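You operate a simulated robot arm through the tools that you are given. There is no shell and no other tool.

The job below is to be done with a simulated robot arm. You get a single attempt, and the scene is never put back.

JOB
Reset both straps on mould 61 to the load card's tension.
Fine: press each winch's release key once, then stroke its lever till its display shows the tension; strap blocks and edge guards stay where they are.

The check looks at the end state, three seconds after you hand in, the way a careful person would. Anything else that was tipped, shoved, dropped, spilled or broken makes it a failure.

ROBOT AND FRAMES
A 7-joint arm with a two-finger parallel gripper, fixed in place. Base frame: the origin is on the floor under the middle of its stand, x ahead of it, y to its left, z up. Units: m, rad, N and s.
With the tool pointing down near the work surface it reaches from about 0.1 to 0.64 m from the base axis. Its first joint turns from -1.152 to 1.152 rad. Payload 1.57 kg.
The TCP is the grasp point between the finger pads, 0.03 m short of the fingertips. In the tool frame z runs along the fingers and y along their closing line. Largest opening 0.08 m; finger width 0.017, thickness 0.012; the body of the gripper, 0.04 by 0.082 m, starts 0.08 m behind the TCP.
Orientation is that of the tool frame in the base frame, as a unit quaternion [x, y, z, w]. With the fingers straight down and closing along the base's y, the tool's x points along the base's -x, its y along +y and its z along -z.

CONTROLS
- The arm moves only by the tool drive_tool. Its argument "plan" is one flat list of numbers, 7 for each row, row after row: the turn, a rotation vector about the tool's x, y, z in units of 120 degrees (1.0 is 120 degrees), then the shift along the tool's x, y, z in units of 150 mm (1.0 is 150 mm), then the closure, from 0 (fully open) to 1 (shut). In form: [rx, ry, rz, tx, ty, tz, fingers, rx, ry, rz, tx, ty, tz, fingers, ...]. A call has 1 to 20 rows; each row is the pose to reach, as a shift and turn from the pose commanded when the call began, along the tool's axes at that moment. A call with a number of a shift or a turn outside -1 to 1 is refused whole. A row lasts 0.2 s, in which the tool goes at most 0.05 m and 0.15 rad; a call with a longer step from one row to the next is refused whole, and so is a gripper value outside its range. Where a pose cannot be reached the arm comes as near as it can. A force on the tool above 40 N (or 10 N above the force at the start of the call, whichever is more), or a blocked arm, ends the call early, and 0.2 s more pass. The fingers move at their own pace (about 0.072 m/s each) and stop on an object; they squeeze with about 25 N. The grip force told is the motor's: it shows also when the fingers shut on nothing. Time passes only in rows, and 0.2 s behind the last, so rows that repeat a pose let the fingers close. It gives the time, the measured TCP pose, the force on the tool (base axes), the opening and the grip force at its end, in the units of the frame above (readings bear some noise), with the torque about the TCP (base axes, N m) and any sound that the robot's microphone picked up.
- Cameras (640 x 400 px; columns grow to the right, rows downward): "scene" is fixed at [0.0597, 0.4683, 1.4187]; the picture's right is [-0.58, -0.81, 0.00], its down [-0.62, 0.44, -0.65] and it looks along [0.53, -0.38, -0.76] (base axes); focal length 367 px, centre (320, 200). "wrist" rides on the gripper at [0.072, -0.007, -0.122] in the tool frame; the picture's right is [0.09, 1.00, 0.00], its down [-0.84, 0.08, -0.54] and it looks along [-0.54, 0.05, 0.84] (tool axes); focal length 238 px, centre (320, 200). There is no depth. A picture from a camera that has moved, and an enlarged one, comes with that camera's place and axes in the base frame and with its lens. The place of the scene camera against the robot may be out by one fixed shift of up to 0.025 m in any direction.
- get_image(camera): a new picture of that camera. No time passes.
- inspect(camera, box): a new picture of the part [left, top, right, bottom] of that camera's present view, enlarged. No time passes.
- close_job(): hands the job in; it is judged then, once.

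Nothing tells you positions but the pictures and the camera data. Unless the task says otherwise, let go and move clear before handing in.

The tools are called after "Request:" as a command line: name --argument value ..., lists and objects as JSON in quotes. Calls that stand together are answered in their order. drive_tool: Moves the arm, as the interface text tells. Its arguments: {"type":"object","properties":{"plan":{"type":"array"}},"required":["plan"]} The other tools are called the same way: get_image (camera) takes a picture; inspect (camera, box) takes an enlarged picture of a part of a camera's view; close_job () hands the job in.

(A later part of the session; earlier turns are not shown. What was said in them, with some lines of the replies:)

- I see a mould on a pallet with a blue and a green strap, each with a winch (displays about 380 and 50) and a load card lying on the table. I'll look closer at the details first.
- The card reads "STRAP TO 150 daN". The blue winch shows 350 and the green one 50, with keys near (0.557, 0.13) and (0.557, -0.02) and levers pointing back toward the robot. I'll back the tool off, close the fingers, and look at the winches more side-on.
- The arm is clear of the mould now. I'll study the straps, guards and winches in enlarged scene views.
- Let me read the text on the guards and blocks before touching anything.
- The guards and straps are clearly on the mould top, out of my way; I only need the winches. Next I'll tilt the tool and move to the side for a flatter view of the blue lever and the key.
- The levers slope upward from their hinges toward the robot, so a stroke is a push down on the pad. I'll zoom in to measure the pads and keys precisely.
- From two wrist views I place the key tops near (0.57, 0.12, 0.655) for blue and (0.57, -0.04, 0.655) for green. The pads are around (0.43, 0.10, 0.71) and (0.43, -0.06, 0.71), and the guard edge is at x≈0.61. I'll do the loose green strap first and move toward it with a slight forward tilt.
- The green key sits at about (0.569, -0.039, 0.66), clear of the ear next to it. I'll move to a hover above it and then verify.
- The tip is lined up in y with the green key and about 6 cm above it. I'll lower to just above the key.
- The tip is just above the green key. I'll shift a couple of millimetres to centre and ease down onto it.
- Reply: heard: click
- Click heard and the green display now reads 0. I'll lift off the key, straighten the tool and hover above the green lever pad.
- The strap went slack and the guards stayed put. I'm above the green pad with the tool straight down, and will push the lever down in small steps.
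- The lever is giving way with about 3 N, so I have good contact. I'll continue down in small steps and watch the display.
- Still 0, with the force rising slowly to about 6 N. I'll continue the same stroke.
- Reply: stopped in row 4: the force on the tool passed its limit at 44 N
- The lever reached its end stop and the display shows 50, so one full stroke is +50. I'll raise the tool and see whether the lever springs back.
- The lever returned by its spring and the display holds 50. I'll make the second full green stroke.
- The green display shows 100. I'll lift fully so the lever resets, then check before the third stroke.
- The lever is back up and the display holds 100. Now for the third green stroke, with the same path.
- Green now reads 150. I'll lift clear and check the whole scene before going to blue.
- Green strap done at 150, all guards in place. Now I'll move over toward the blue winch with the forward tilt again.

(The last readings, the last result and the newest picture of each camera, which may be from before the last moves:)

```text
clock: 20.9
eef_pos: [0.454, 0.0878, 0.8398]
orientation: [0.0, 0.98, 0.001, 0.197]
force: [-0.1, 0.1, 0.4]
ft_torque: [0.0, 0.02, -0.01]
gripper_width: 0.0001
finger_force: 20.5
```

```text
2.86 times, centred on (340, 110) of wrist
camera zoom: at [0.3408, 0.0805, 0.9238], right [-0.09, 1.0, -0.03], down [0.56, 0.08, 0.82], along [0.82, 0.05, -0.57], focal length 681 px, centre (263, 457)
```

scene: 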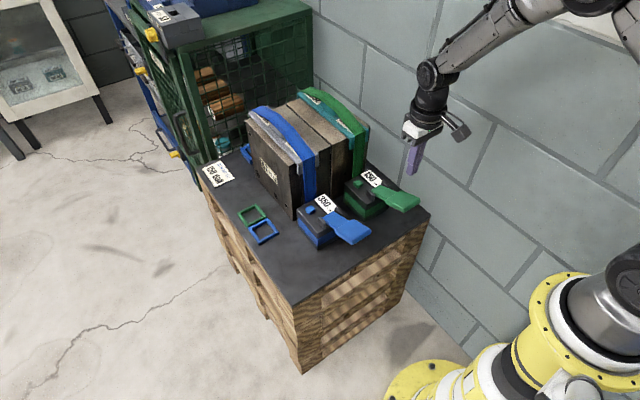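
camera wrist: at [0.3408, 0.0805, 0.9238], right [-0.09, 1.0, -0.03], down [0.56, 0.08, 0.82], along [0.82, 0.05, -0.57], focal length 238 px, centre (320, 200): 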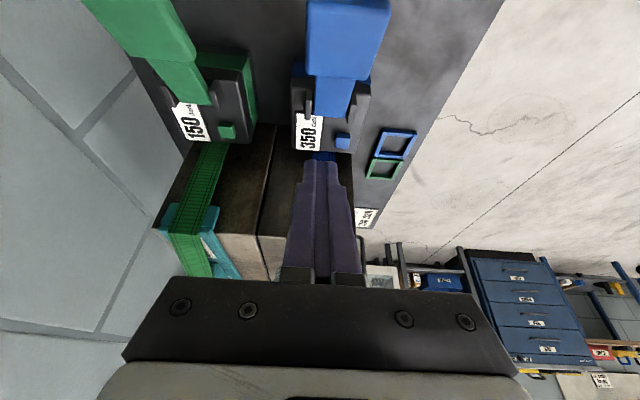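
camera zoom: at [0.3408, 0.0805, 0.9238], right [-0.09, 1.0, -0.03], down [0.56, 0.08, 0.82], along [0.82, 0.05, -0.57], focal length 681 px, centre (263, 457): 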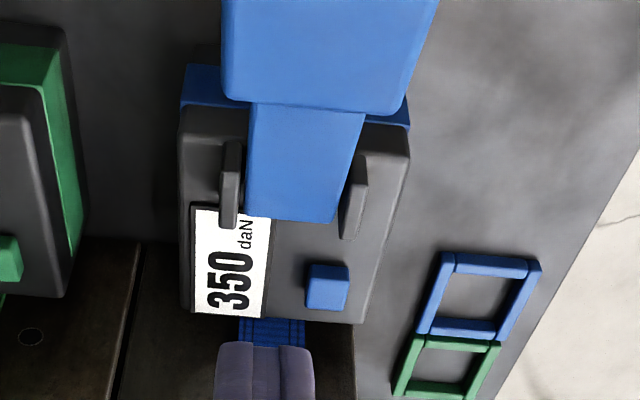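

The blue key is at about (0.572, 0.122, 0.66). I'll go to a hover above it, mirroring the green approach.

Request:
drive_tool --plan '[0, 0, 0, -0.087, 0.053, 0.195, 1, 0, 0, 0, -0.174, 0.106, 0.39, 1, 0, 0, 0, -0.261, 0.16, 0.584, 1, 0, 0, 0, -0.348, 0.2127, 0.779, 1, 0, 0, 0, -0.348, 0.2127, 0.779, 1]'

Request:
get_image --camera "wrist"

Request:
inspect --camera "scene" --box '[270, 140, 390, 240]'

```text
clock: 22.1
eef_pos: [0.5469, 0.121, 0.7515]
orientation: [-0.001, 0.981, 0.0, 0.196]
force: [0.7, -0.1, 0.3]
ft_torque: [-0.01, 0.01, 0.0]
gripper_width: 0.0
finger_force: 21.0
```

```text
taken
camera wrist: at [0.4329, 0.1136, 0.8352], right [-0.09, 1.0, -0.04], down [0.56, 0.08, 0.82], along [0.82, 0.05, -0.57], focal length 238 px, centre (320, 200)
```

wrist: 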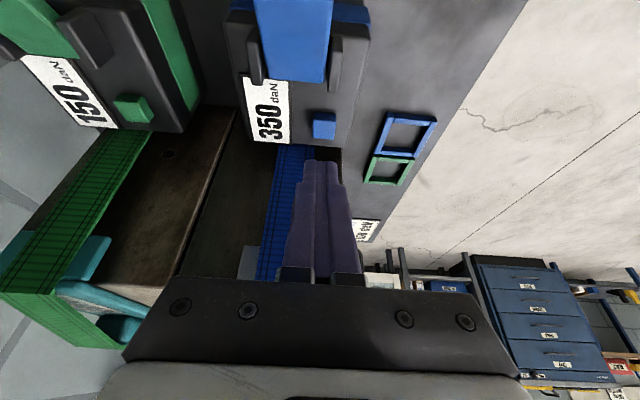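

```text
4.00 times, centred on (330, 190) of scene
camera zoom: at [0.0597, 0.4683, 1.4187], right [-0.58, -0.81, 0.0], down [-0.62, 0.44, -0.65], along [0.53, -0.38, -0.76], focal length 1467 px, centre (280, 240)
```

zoom: 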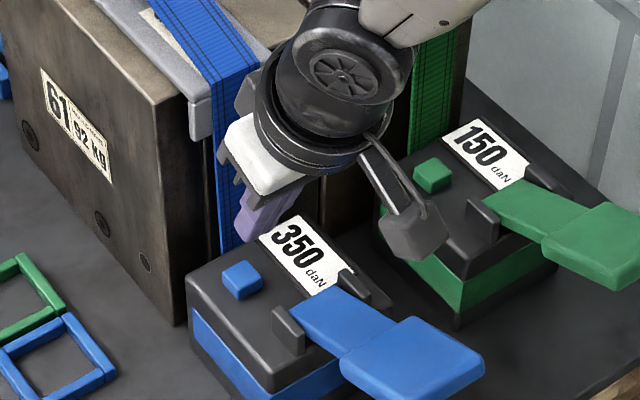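

The geometry matches the green case. I'll lower to just above the blue key.

Request:
drive_tool --plan '[0, 0, 0, 0.012, 0.007, 0.14, 1, 0, 0, 0, 0.0235, 0.007, 0.279, 1, 0, 0, 0, 0.0545, 0.007, 0.353, 1, 0, 0, 0, 0.0545, 0.007, 0.353, 1]'

Request:
inspect --camera "wrist" --box '[240, 80, 400, 200]'

Request:
inspect --camera "scene" --box '[270, 140, 390, 240]'

```text
clock: 23.1
eef_pos: [0.5629, 0.1225, 0.6984]
orientation: [-0.001, 0.98, 0.001, 0.197]
force: [-0.5, -0.3, 1.4]
ft_torque: [-0.01, -0.05, -0.02]
gripper_width: 0.0001
finger_force: 21.5
```

```text
3.33 times, centred on (320, 140) of wrist
camera zoom: at [0.448, 0.1145, 0.7827], right [-0.08, 1.0, -0.03], down [0.56, 0.08, 0.82], along [0.82, 0.05, -0.57], focal length 794 px, centre (320, 400)
```

zoom: 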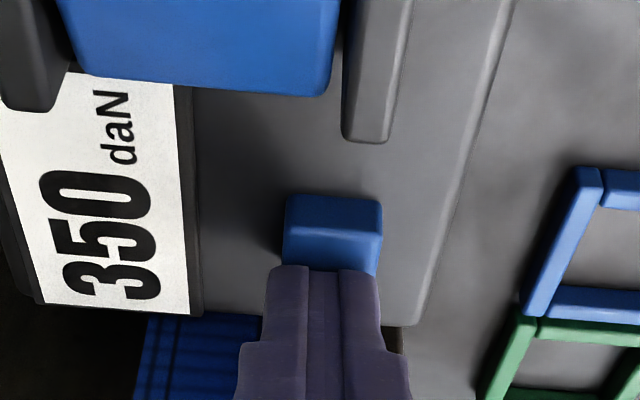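

```text
4.00 times, centred on (330, 190) of scene
camera zoom: at [0.0597, 0.4683, 1.4187], right [-0.58, -0.81, 0.0], down [-0.62, 0.44, -0.65], along [0.53, -0.38, -0.76], focal length 1467 px, centre (280, 240)
```

zoom: 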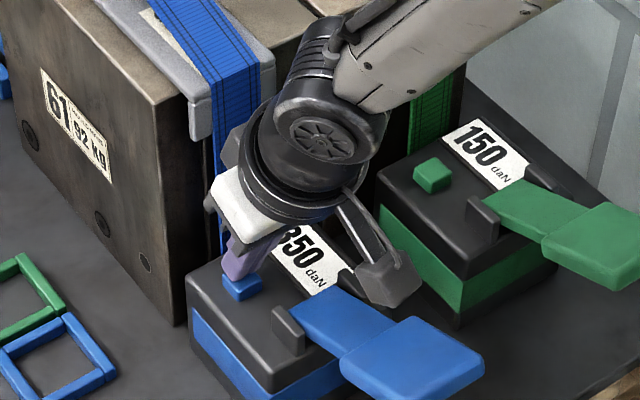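

The tip is right over the blue key. I'll press it with the same gentle 8 mm descent.

Request:
drive_tool --plan '[0, 0, 0, 0.0061, 0.0067, -0.0026, 1, 0, 0, 0, 0.0165, 0.0067, 0.022, 1, 0, 0, 0, 0.0217, 0.0067, 0.0343, 1, 0, 0, 0, 0.0268, 0.0067, 0.0466, 1]'

Request:
inspect --camera "wrist" --box '[240, 80, 400, 200]'

Request:
inspect --camera "scene" --box '[270, 140, 390, 240]'

```text
clock: 24.1
eef_pos: [0.5603, 0.1235, 0.6938]
orientation: [0.001, 0.98, 0.001, 0.2]
force: [-4.8, -4.2, 19.7]
ft_torque: [-0.16, 0.07, -0.08]
gripper_width: 0.0
finger_force: 21.0
heard: click
```

```text
3.33 times, centred on (320, 140) of wrist
camera zoom: at [0.4464, 0.1159, 0.7769], right [-0.08, 1.0, -0.03], down [0.56, 0.08, 0.83], along [0.83, 0.05, -0.56], focal length 794 px, centre (320, 400)
```

zoom: 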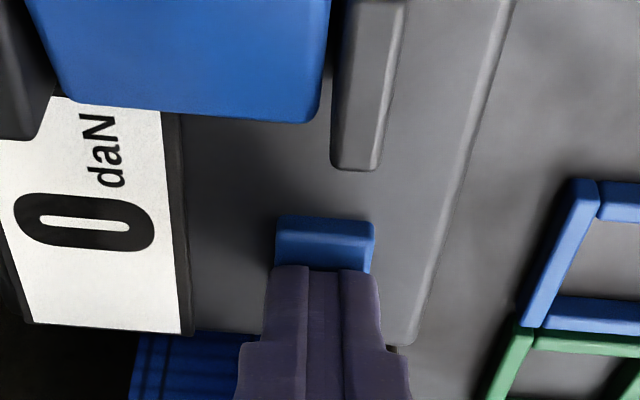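

```text
4.00 times, centred on (330, 190) of scene
camera zoom: at [0.0593, 0.4681, 1.4187], right [-0.58, -0.81, 0.0], down [-0.62, 0.44, -0.65], along [0.53, -0.38, -0.76], focal length 1467 px, centre (280, 240)
```

zoom: 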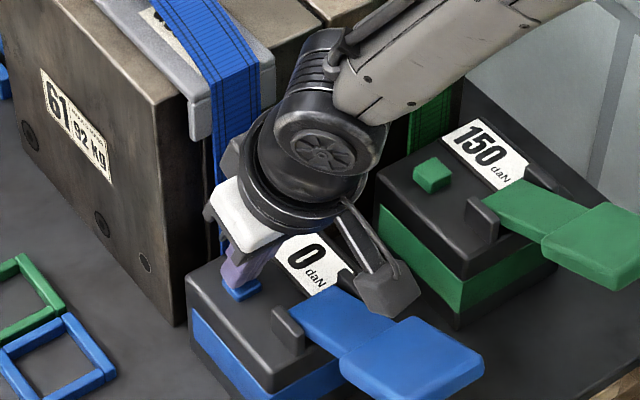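

Click heard and the blue display reads 0. I'll lift off and move to the hover over the blue lever pad with the tool straight.

Request:
drive_tool --plan '[0, 0, 0, -0.016, 0, -0.21, 1, 0, 0, 0, 0.016, 0, -0.477, 1, 0, 0.05, 0, 0.198, -0.067, -0.734, 1, 0, 0.1, 0, 0.4436, -0.133, -0.837, 1, 0, 0.15, 0, 0.597, -0.167, -0.902, 1, 0, 0.19, 0, 0.597, -0.167, -0.902, 1, 0, 0.19, 0, 0.597, -0.167, -0.902, 1]'

Request:
get_image --camera "wrist"

Request:
inspect --camera "scene" --box '[230, 75, 430, 250]'

```text
clock: 25.6
eef_pos: [0.4234, 0.0998, 0.7821]
orientation: [0.001, 1.0, -0.001, -0.002]
force: [-0.1, -0.3, -0.1]
ft_torque: [-0.01, -0.01, 0.03]
gripper_width: 0.0
finger_force: 21.0
```

```text
taken
camera wrist: at [0.3514, 0.0918, 0.9034], right [-0.09, 1.0, 0.0], down [0.84, 0.08, 0.54], along [0.54, 0.05, -0.84], focal length 238 px, centre (320, 200)
```

wrist: 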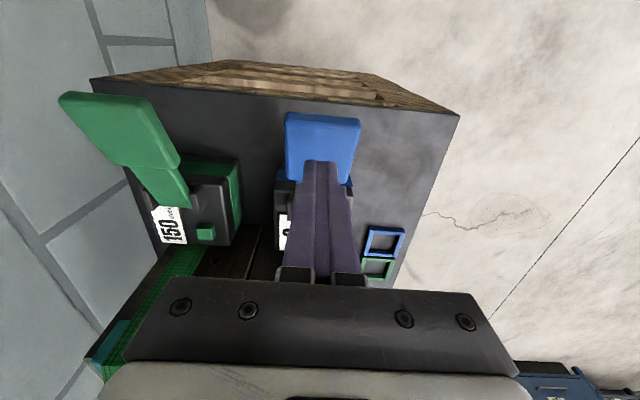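

```text
2.29 times, centred on (330, 162) of scene
camera zoom: at [0.0597, 0.4683, 1.4187], right [-0.58, -0.81, 0.0], down [-0.62, 0.44, -0.65], along [0.53, -0.38, -0.76], focal length 838 px, centre (297, 286)
```

zoom: 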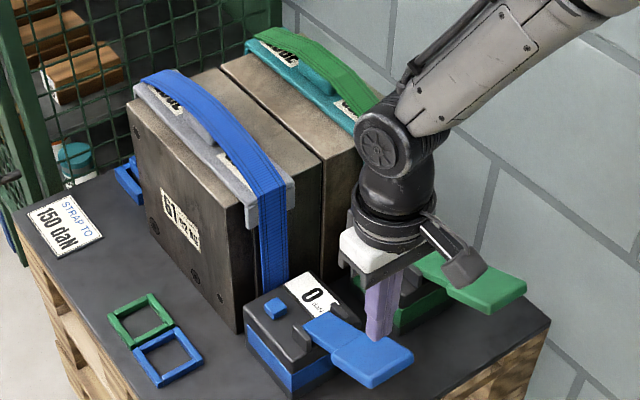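

The blue winch is at 0 with the strap slack and the guard in place. I'll make the first blue stroke, checking the display in case its increment differs.

Request:
drive_tool --plan '[0, 0, 0, 0, 0, 0.15, 1, 0, 0, 0, 0, 0, 0.25, 1, 0, 0, 0, 0, 0, 0.32, 1, 0, 0, 0, 0, 0, 0.38, 1, 0, 0, 0, 0, 0, 0.43, 1, 0, 0, 0, 0, 0, 0.47, 1]'

Request:
inspect --camera "scene" --box '[290, 150, 400, 250]'

```text
clock: 27.1
eef_pos: [0.4245, 0.0983, 0.7111]
orientation: [-0.001, 1.0, 0.0, -0.001]
force: [-4.9, 1.8, 7.4]
ft_torque: [0.05, 0.19, 0.01]
gripper_width: 0.0
finger_force: 21.7
```

```text
4.00 times, centred on (345, 200) of scene
camera zoom: at [0.0595, 0.4683, 1.4187], right [-0.58, -0.81, 0.0], down [-0.62, 0.44, -0.65], along [0.53, -0.38, -0.76], focal length 1467 px, centre (220, 200)
```

zoom: 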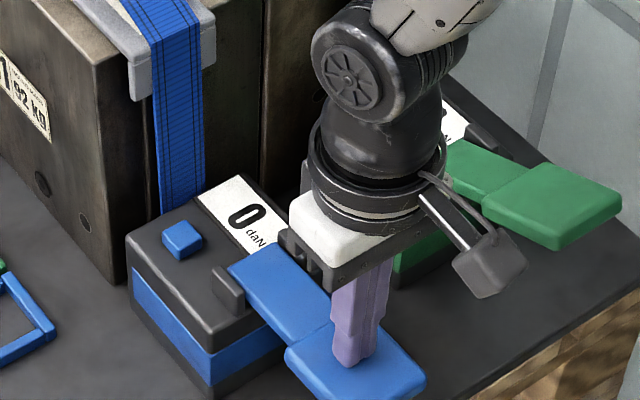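

Still 0 as expected before the stroke end. I'll finish the stroke.

Request:
drive_tool --plan '[0, 0, 0, 0, 0, 0.03, 1, 0, 0, 0, 0, 0, 0.06, 1, 0, 0, 0, 0, 0, 0.077, 1]'

Request:
inspect --camera "scene" --box '[290, 150, 400, 250]'

```text
clock: 27.9
eef_pos: [0.4255, 0.0975, 0.6989]
orientation: [0.001, 1.0, 0.001, 0.0]
force: [-4.7, 2.7, 10.6]
ft_torque: [0.08, 0.0, 0.03]
gripper_width: 0.0001
finger_force: 21.2
```

```text
4.00 times, centred on (345, 200) of scene
camera zoom: at [0.0594, 0.4683, 1.4187], right [-0.58, -0.81, 0.0], down [-0.62, 0.44, -0.65], along [0.53, -0.38, -0.76], focal length 1467 px, centre (220, 200)
```

zoom: 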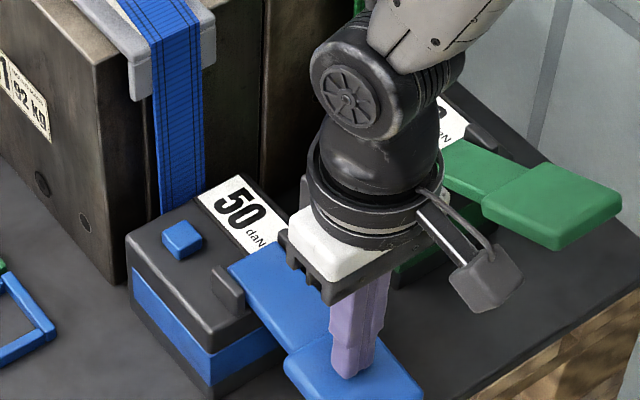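

Blue shows 50, the same increment as green. I'll lift fully to reset the lever.

Request:
drive_tool --plan '[0, 0, 0, 0, 0, -0.1, 1, 0, 0, 0, 0, 0, -0.2, 1, 0, 0, 0, 0, 0, -0.35, 1, 0, 0, 0, 0, 0, -0.49, 1, 0, 0, 0, 0, 0, -0.49, 1]'

Request:
inspect --camera "scene" --box '[290, 150, 400, 250]'

```text
clock: 29.1
eef_pos: [0.4232, 0.0996, 0.7731]
orientation: [0.0, 1.0, -0.001, -0.001]
force: [-1.0, -0.5, 0.9]
ft_torque: [0.03, 0.02, -0.01]
gripper_width: 0.0
finger_force: 21.5
```

```text
4.00 times, centred on (345, 200) of scene
camera zoom: at [0.0597, 0.4683, 1.4187], right [-0.58, -0.81, 0.0], down [-0.62, 0.44, -0.65], along [0.53, -0.38, -0.76], focal length 1467 px, centre (220, 200)
```

zoom: 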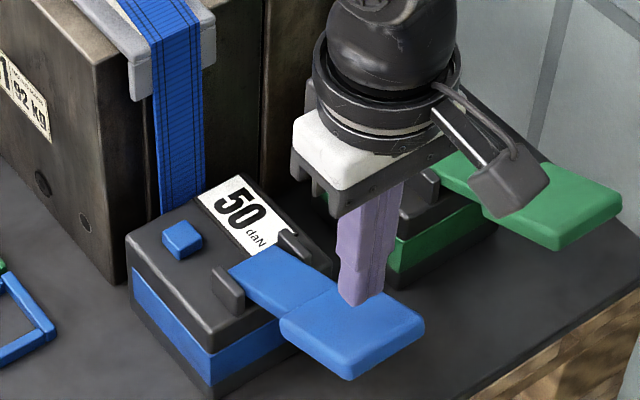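

The lever has returned and the display holds 50. Second blue stroke now.

Request:
drive_tool --plan '[0, 0, 0, 0, 0, 0.15, 1, 0, 0, 0, 0, 0, 0.25, 1, 0, 0, 0, 0, 0, 0.32, 1, 0, 0, 0, 0, 0, 0.38, 1, 0, 0, 0, 0, 0, 0.43, 1, 0, 0, 0, 0, 0, 0.47, 1, 0, 0, 0, 0, 0, 0.49, 1]'

Request:
inspect --camera "scene" --box '[290, 150, 400, 250]'

```text
clock: 30.6
eef_pos: [0.4251, 0.0989, 0.7011]
orientation: [0.0, 1.0, 0.002, 0.0]
force: [-7.2, 1.6, 11.7]
ft_torque: [0.06, 0.12, 0.01]
gripper_width: 0.0
finger_force: 20.9
```

```text
4.00 times, centred on (345, 200) of scene
camera zoom: at [0.0594, 0.4683, 1.4187], right [-0.58, -0.81, 0.0], down [-0.62, 0.44, -0.65], along [0.53, -0.38, -0.76], focal length 1467 px, centre (220, 200)
```

zoom: 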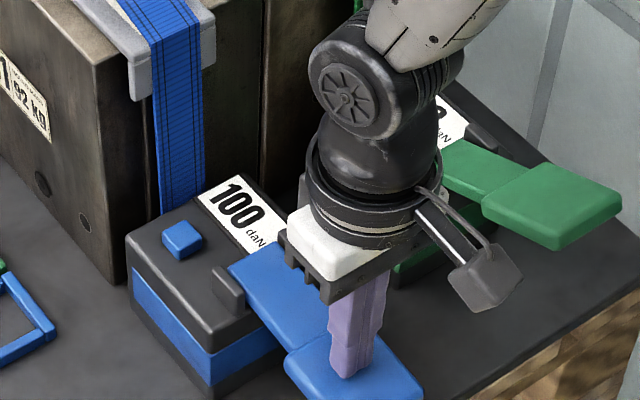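

Blue shows 100. I'll lift to reset the lever again.

Request:
drive_tool --plan '[0, 0, 0, 0, 0, -0.1, 1, 0, 0, 0, 0, 0, -0.2, 1, 0, 0, 0, 0, 0, -0.35, 1, 0, 0, 0, 0, 0, -0.49, 1, 0, 0, 0, 0, 0, -0.49, 1]'

Request:
inspect --camera "scene" --box '[290, 150, 400, 250]'

```text
clock: 31.9
eef_pos: [0.4255, 0.0982, 0.7731]
orientation: [0.001, 1.0, 0.0, -0.001]
force: [-0.4, 0.5, 0.9]
ft_torque: [-0.04, -0.01, 0.02]
gripper_width: 0.0
finger_force: 21.3
```

```text
4.00 times, centred on (345, 200) of scene
camera zoom: at [0.0597, 0.4683, 1.4187], right [-0.58, -0.81, 0.0], down [-0.62, 0.44, -0.65], along [0.53, -0.38, -0.76], focal length 1467 px, centre (220, 200)
```

zoom: 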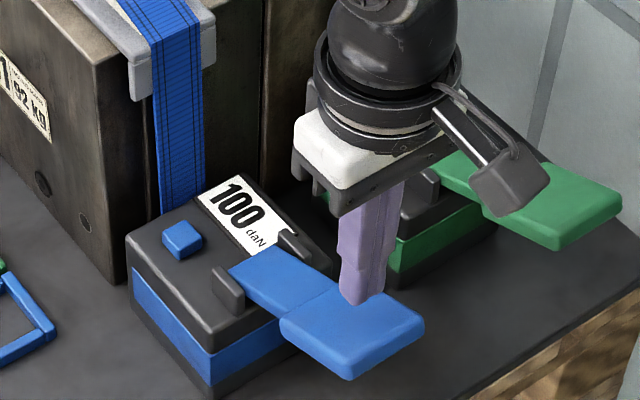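

The lever is up and blue holds 100. Third and last blue stroke.

Request:
drive_tool --plan '[0, 0, 0, 0, 0, 0.15, 1, 0, 0, 0, 0, 0, 0.25, 1, 0, 0, 0, 0, 0, 0.32, 1, 0, 0, 0, 0, 0, 0.38, 1, 0, 0, 0, 0, 0, 0.43, 1, 0, 0, 0, 0, 0, 0.47, 1, 0, 0, 0, 0, 0, 0.49, 1]'

Request:
inspect --camera "scene" --box '[290, 150, 400, 250]'

```text
clock: 33.5
eef_pos: [0.4254, 0.0984, 0.6998]
orientation: [0.0, 1.0, 0.0, 0.0]
force: [-8.4, -1.1, 14.0]
ft_torque: [-0.06, 0.13, -0.05]
gripper_width: 0.0001
finger_force: 20.8
```

```text
4.00 times, centred on (345, 200) of scene
camera zoom: at [0.0593, 0.4682, 1.4187], right [-0.58, -0.81, 0.0], down [-0.62, 0.44, -0.65], along [0.53, -0.38, -0.76], focal length 1467 px, centre (220, 200)
```

zoom: 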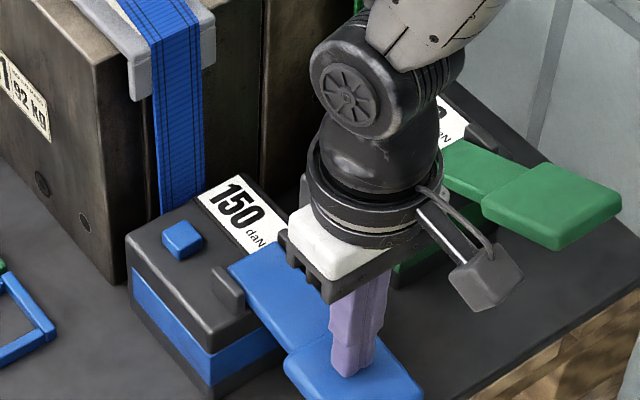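

Blue now reads 150. I'll lift well clear, back off toward the robot, and check everything.

Request:
drive_tool --plan '[0, 0, 0, 0, 0, -0.1, 1, 0, 0, 0, 0, 0, -0.25, 1, 0, 0, 0, 0, 0, -0.45, 1, 0, 0, 0, 0, 0, -0.7, 1, 0, 0, 0, 0.2, 0, -0.93, 1, 0, 0, 0, 0.5, 0, -0.95, 1, 0, 0, 0, 0.8, 0, -0.95, 1, 0, 0, 0, 0.8, 0, -0.95, 1]'

Request:
get_image --camera "scene"

Request:
inspect --camera "scene" --box '[280, 150, 440, 250]'

Request:
inspect --camera "scene" --box '[230, 75, 390, 175]'

Request:
inspect --camera "scene" --box '[190, 130, 310, 250]'

```text
clock: 35.2
eef_pos: [0.3069, 0.1015, 0.8402]
orientation: [0.0, 1.0, 0.0, -0.001]
force: [0.2, 0.0, -0.1]
ft_torque: [0.0, -0.01, 0.03]
gripper_width: 0.0001
finger_force: 21.6
```

```text
taken
```

scene: 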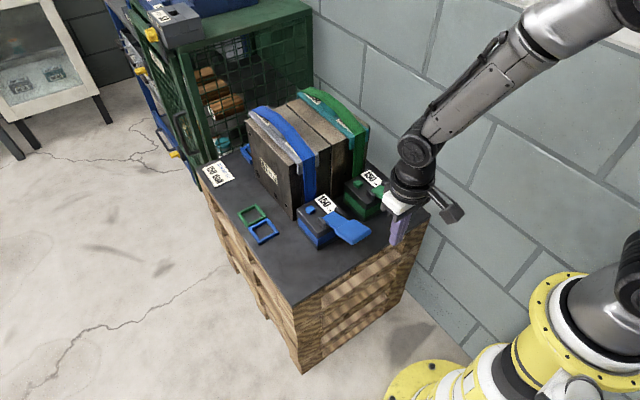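

```text
4.00 times, centred on (360, 200) of scene
camera zoom: at [0.0597, 0.4683, 1.4187], right [-0.58, -0.81, 0.0], down [-0.62, 0.44, -0.65], along [0.53, -0.38, -0.76], focal length 1467 px, centre (160, 200)
```

zoom: 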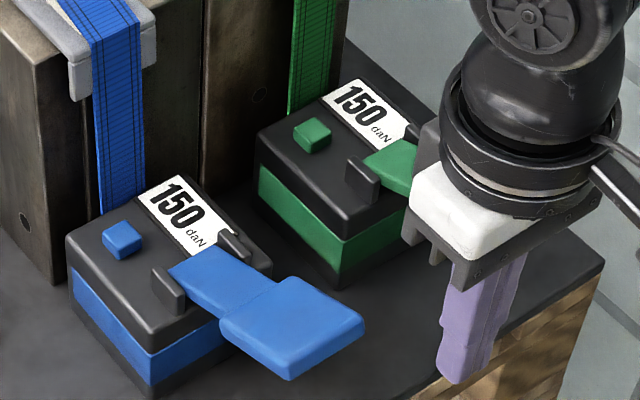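

```text
4.00 times, centred on (310, 125) of scene
camera zoom: at [0.0597, 0.4683, 1.4187], right [-0.58, -0.81, 0.0], down [-0.62, 0.44, -0.65], along [0.53, -0.38, -0.76], focal length 1467 px, centre (360, 500)
```

zoom: 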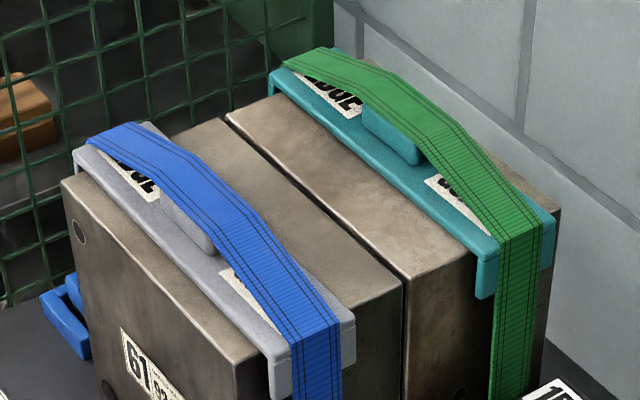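

```text
3.33 times, centred on (250, 190) of scene
camera zoom: at [0.0597, 0.4683, 1.4187], right [-0.58, -0.81, 0.0], down [-0.62, 0.44, -0.65], along [0.53, -0.38, -0.76], focal length 1223 px, centre (553, 233)
```

zoom: 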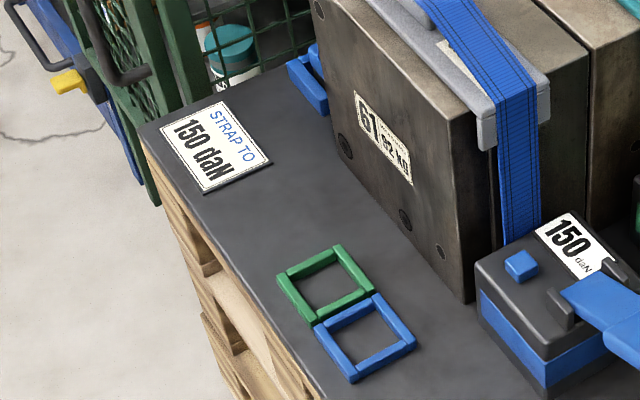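

Both displays read 150 with the levers back up, and the guards, blocks and table items sit as before. I'll wait a moment with the arm clear and confirm the readings hold.

Request:
drive_tool --plan '[0, 0, 0, 0.1, 0, -0.1, 1, 0, 0, 0, 0.2, 0, -0.2, 1, 0, 0, 0, 0.2, 0, -0.3, 1, 0, 0, 0, 0.2, 0, -0.3, 1, 0, 0, 0, 0.2, 0, -0.3, 1, 0, 0, 0, 0.2, 0, -0.3, 1, 0, 0, 0, 0.2, 0, -0.3, 1, 0, 0, 0, 0.2, 0, -0.3, 1, 0, 0, 0, 0.2, 0, -0.3, 1, 0, 0, 0, 0.2, 0, -0.3, 1]'

Request:
inspect --camera "scene" --box '[230, 75, 430, 250]'

```text
clock: 37.5
eef_pos: [0.2744, 0.0973, 0.8857]
orientation: [0.0, 1.0, 0.001, -0.001]
force: [0.2, -0.2, -0.9]
ft_torque: [-0.03, 0.02, -0.05]
gripper_width: 0.0
finger_force: 21.4
```

```text
2.29 times, centred on (330, 162) of scene
camera zoom: at [0.0597, 0.4683, 1.4187], right [-0.58, -0.81, 0.0], down [-0.62, 0.44, -0.65], along [0.53, -0.38, -0.76], focal length 838 px, centre (297, 286)
```

zoom: 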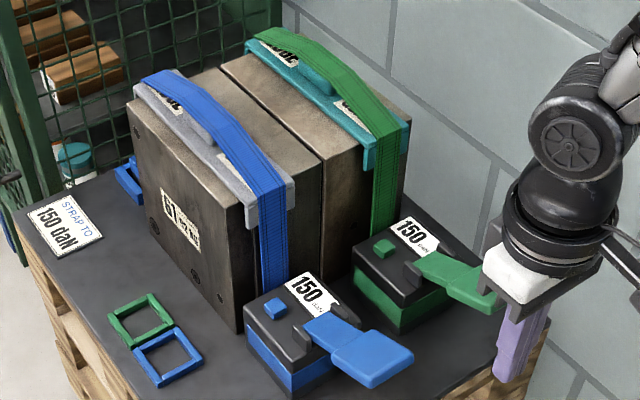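

Both winches hold 150 daN, matching the card. The levers are up, the guards and blocks haven't moved, and the arm is clear, so I'm handing in the job.

Request:
close_job

```text
The job is handed in.
```

Both straps on mould 61 are now at 150 daN, the tension on the load card, and I've handed the job in. I don't have the check's result.

- **Green winch:** it started at 50. I pressed its release key once, the display went to 0, and three full lever strokes brought it to 150.
- **Blue winch:** it started at 350. I pressed its release key once, the display went to 0, and three full lever strokes brought it to 150.

I reset green first so that one strap was always holding the mould.

On the first green stroke the lever met its end stop a little hard, at 44 N. The arm stopped itself, and I saw no damage or movement from it.

In the last pictures both displays still read 150 and both levers were back up. The strap blocks, edge guards and loose items on the table were where they started, and the arm was clear of everything.
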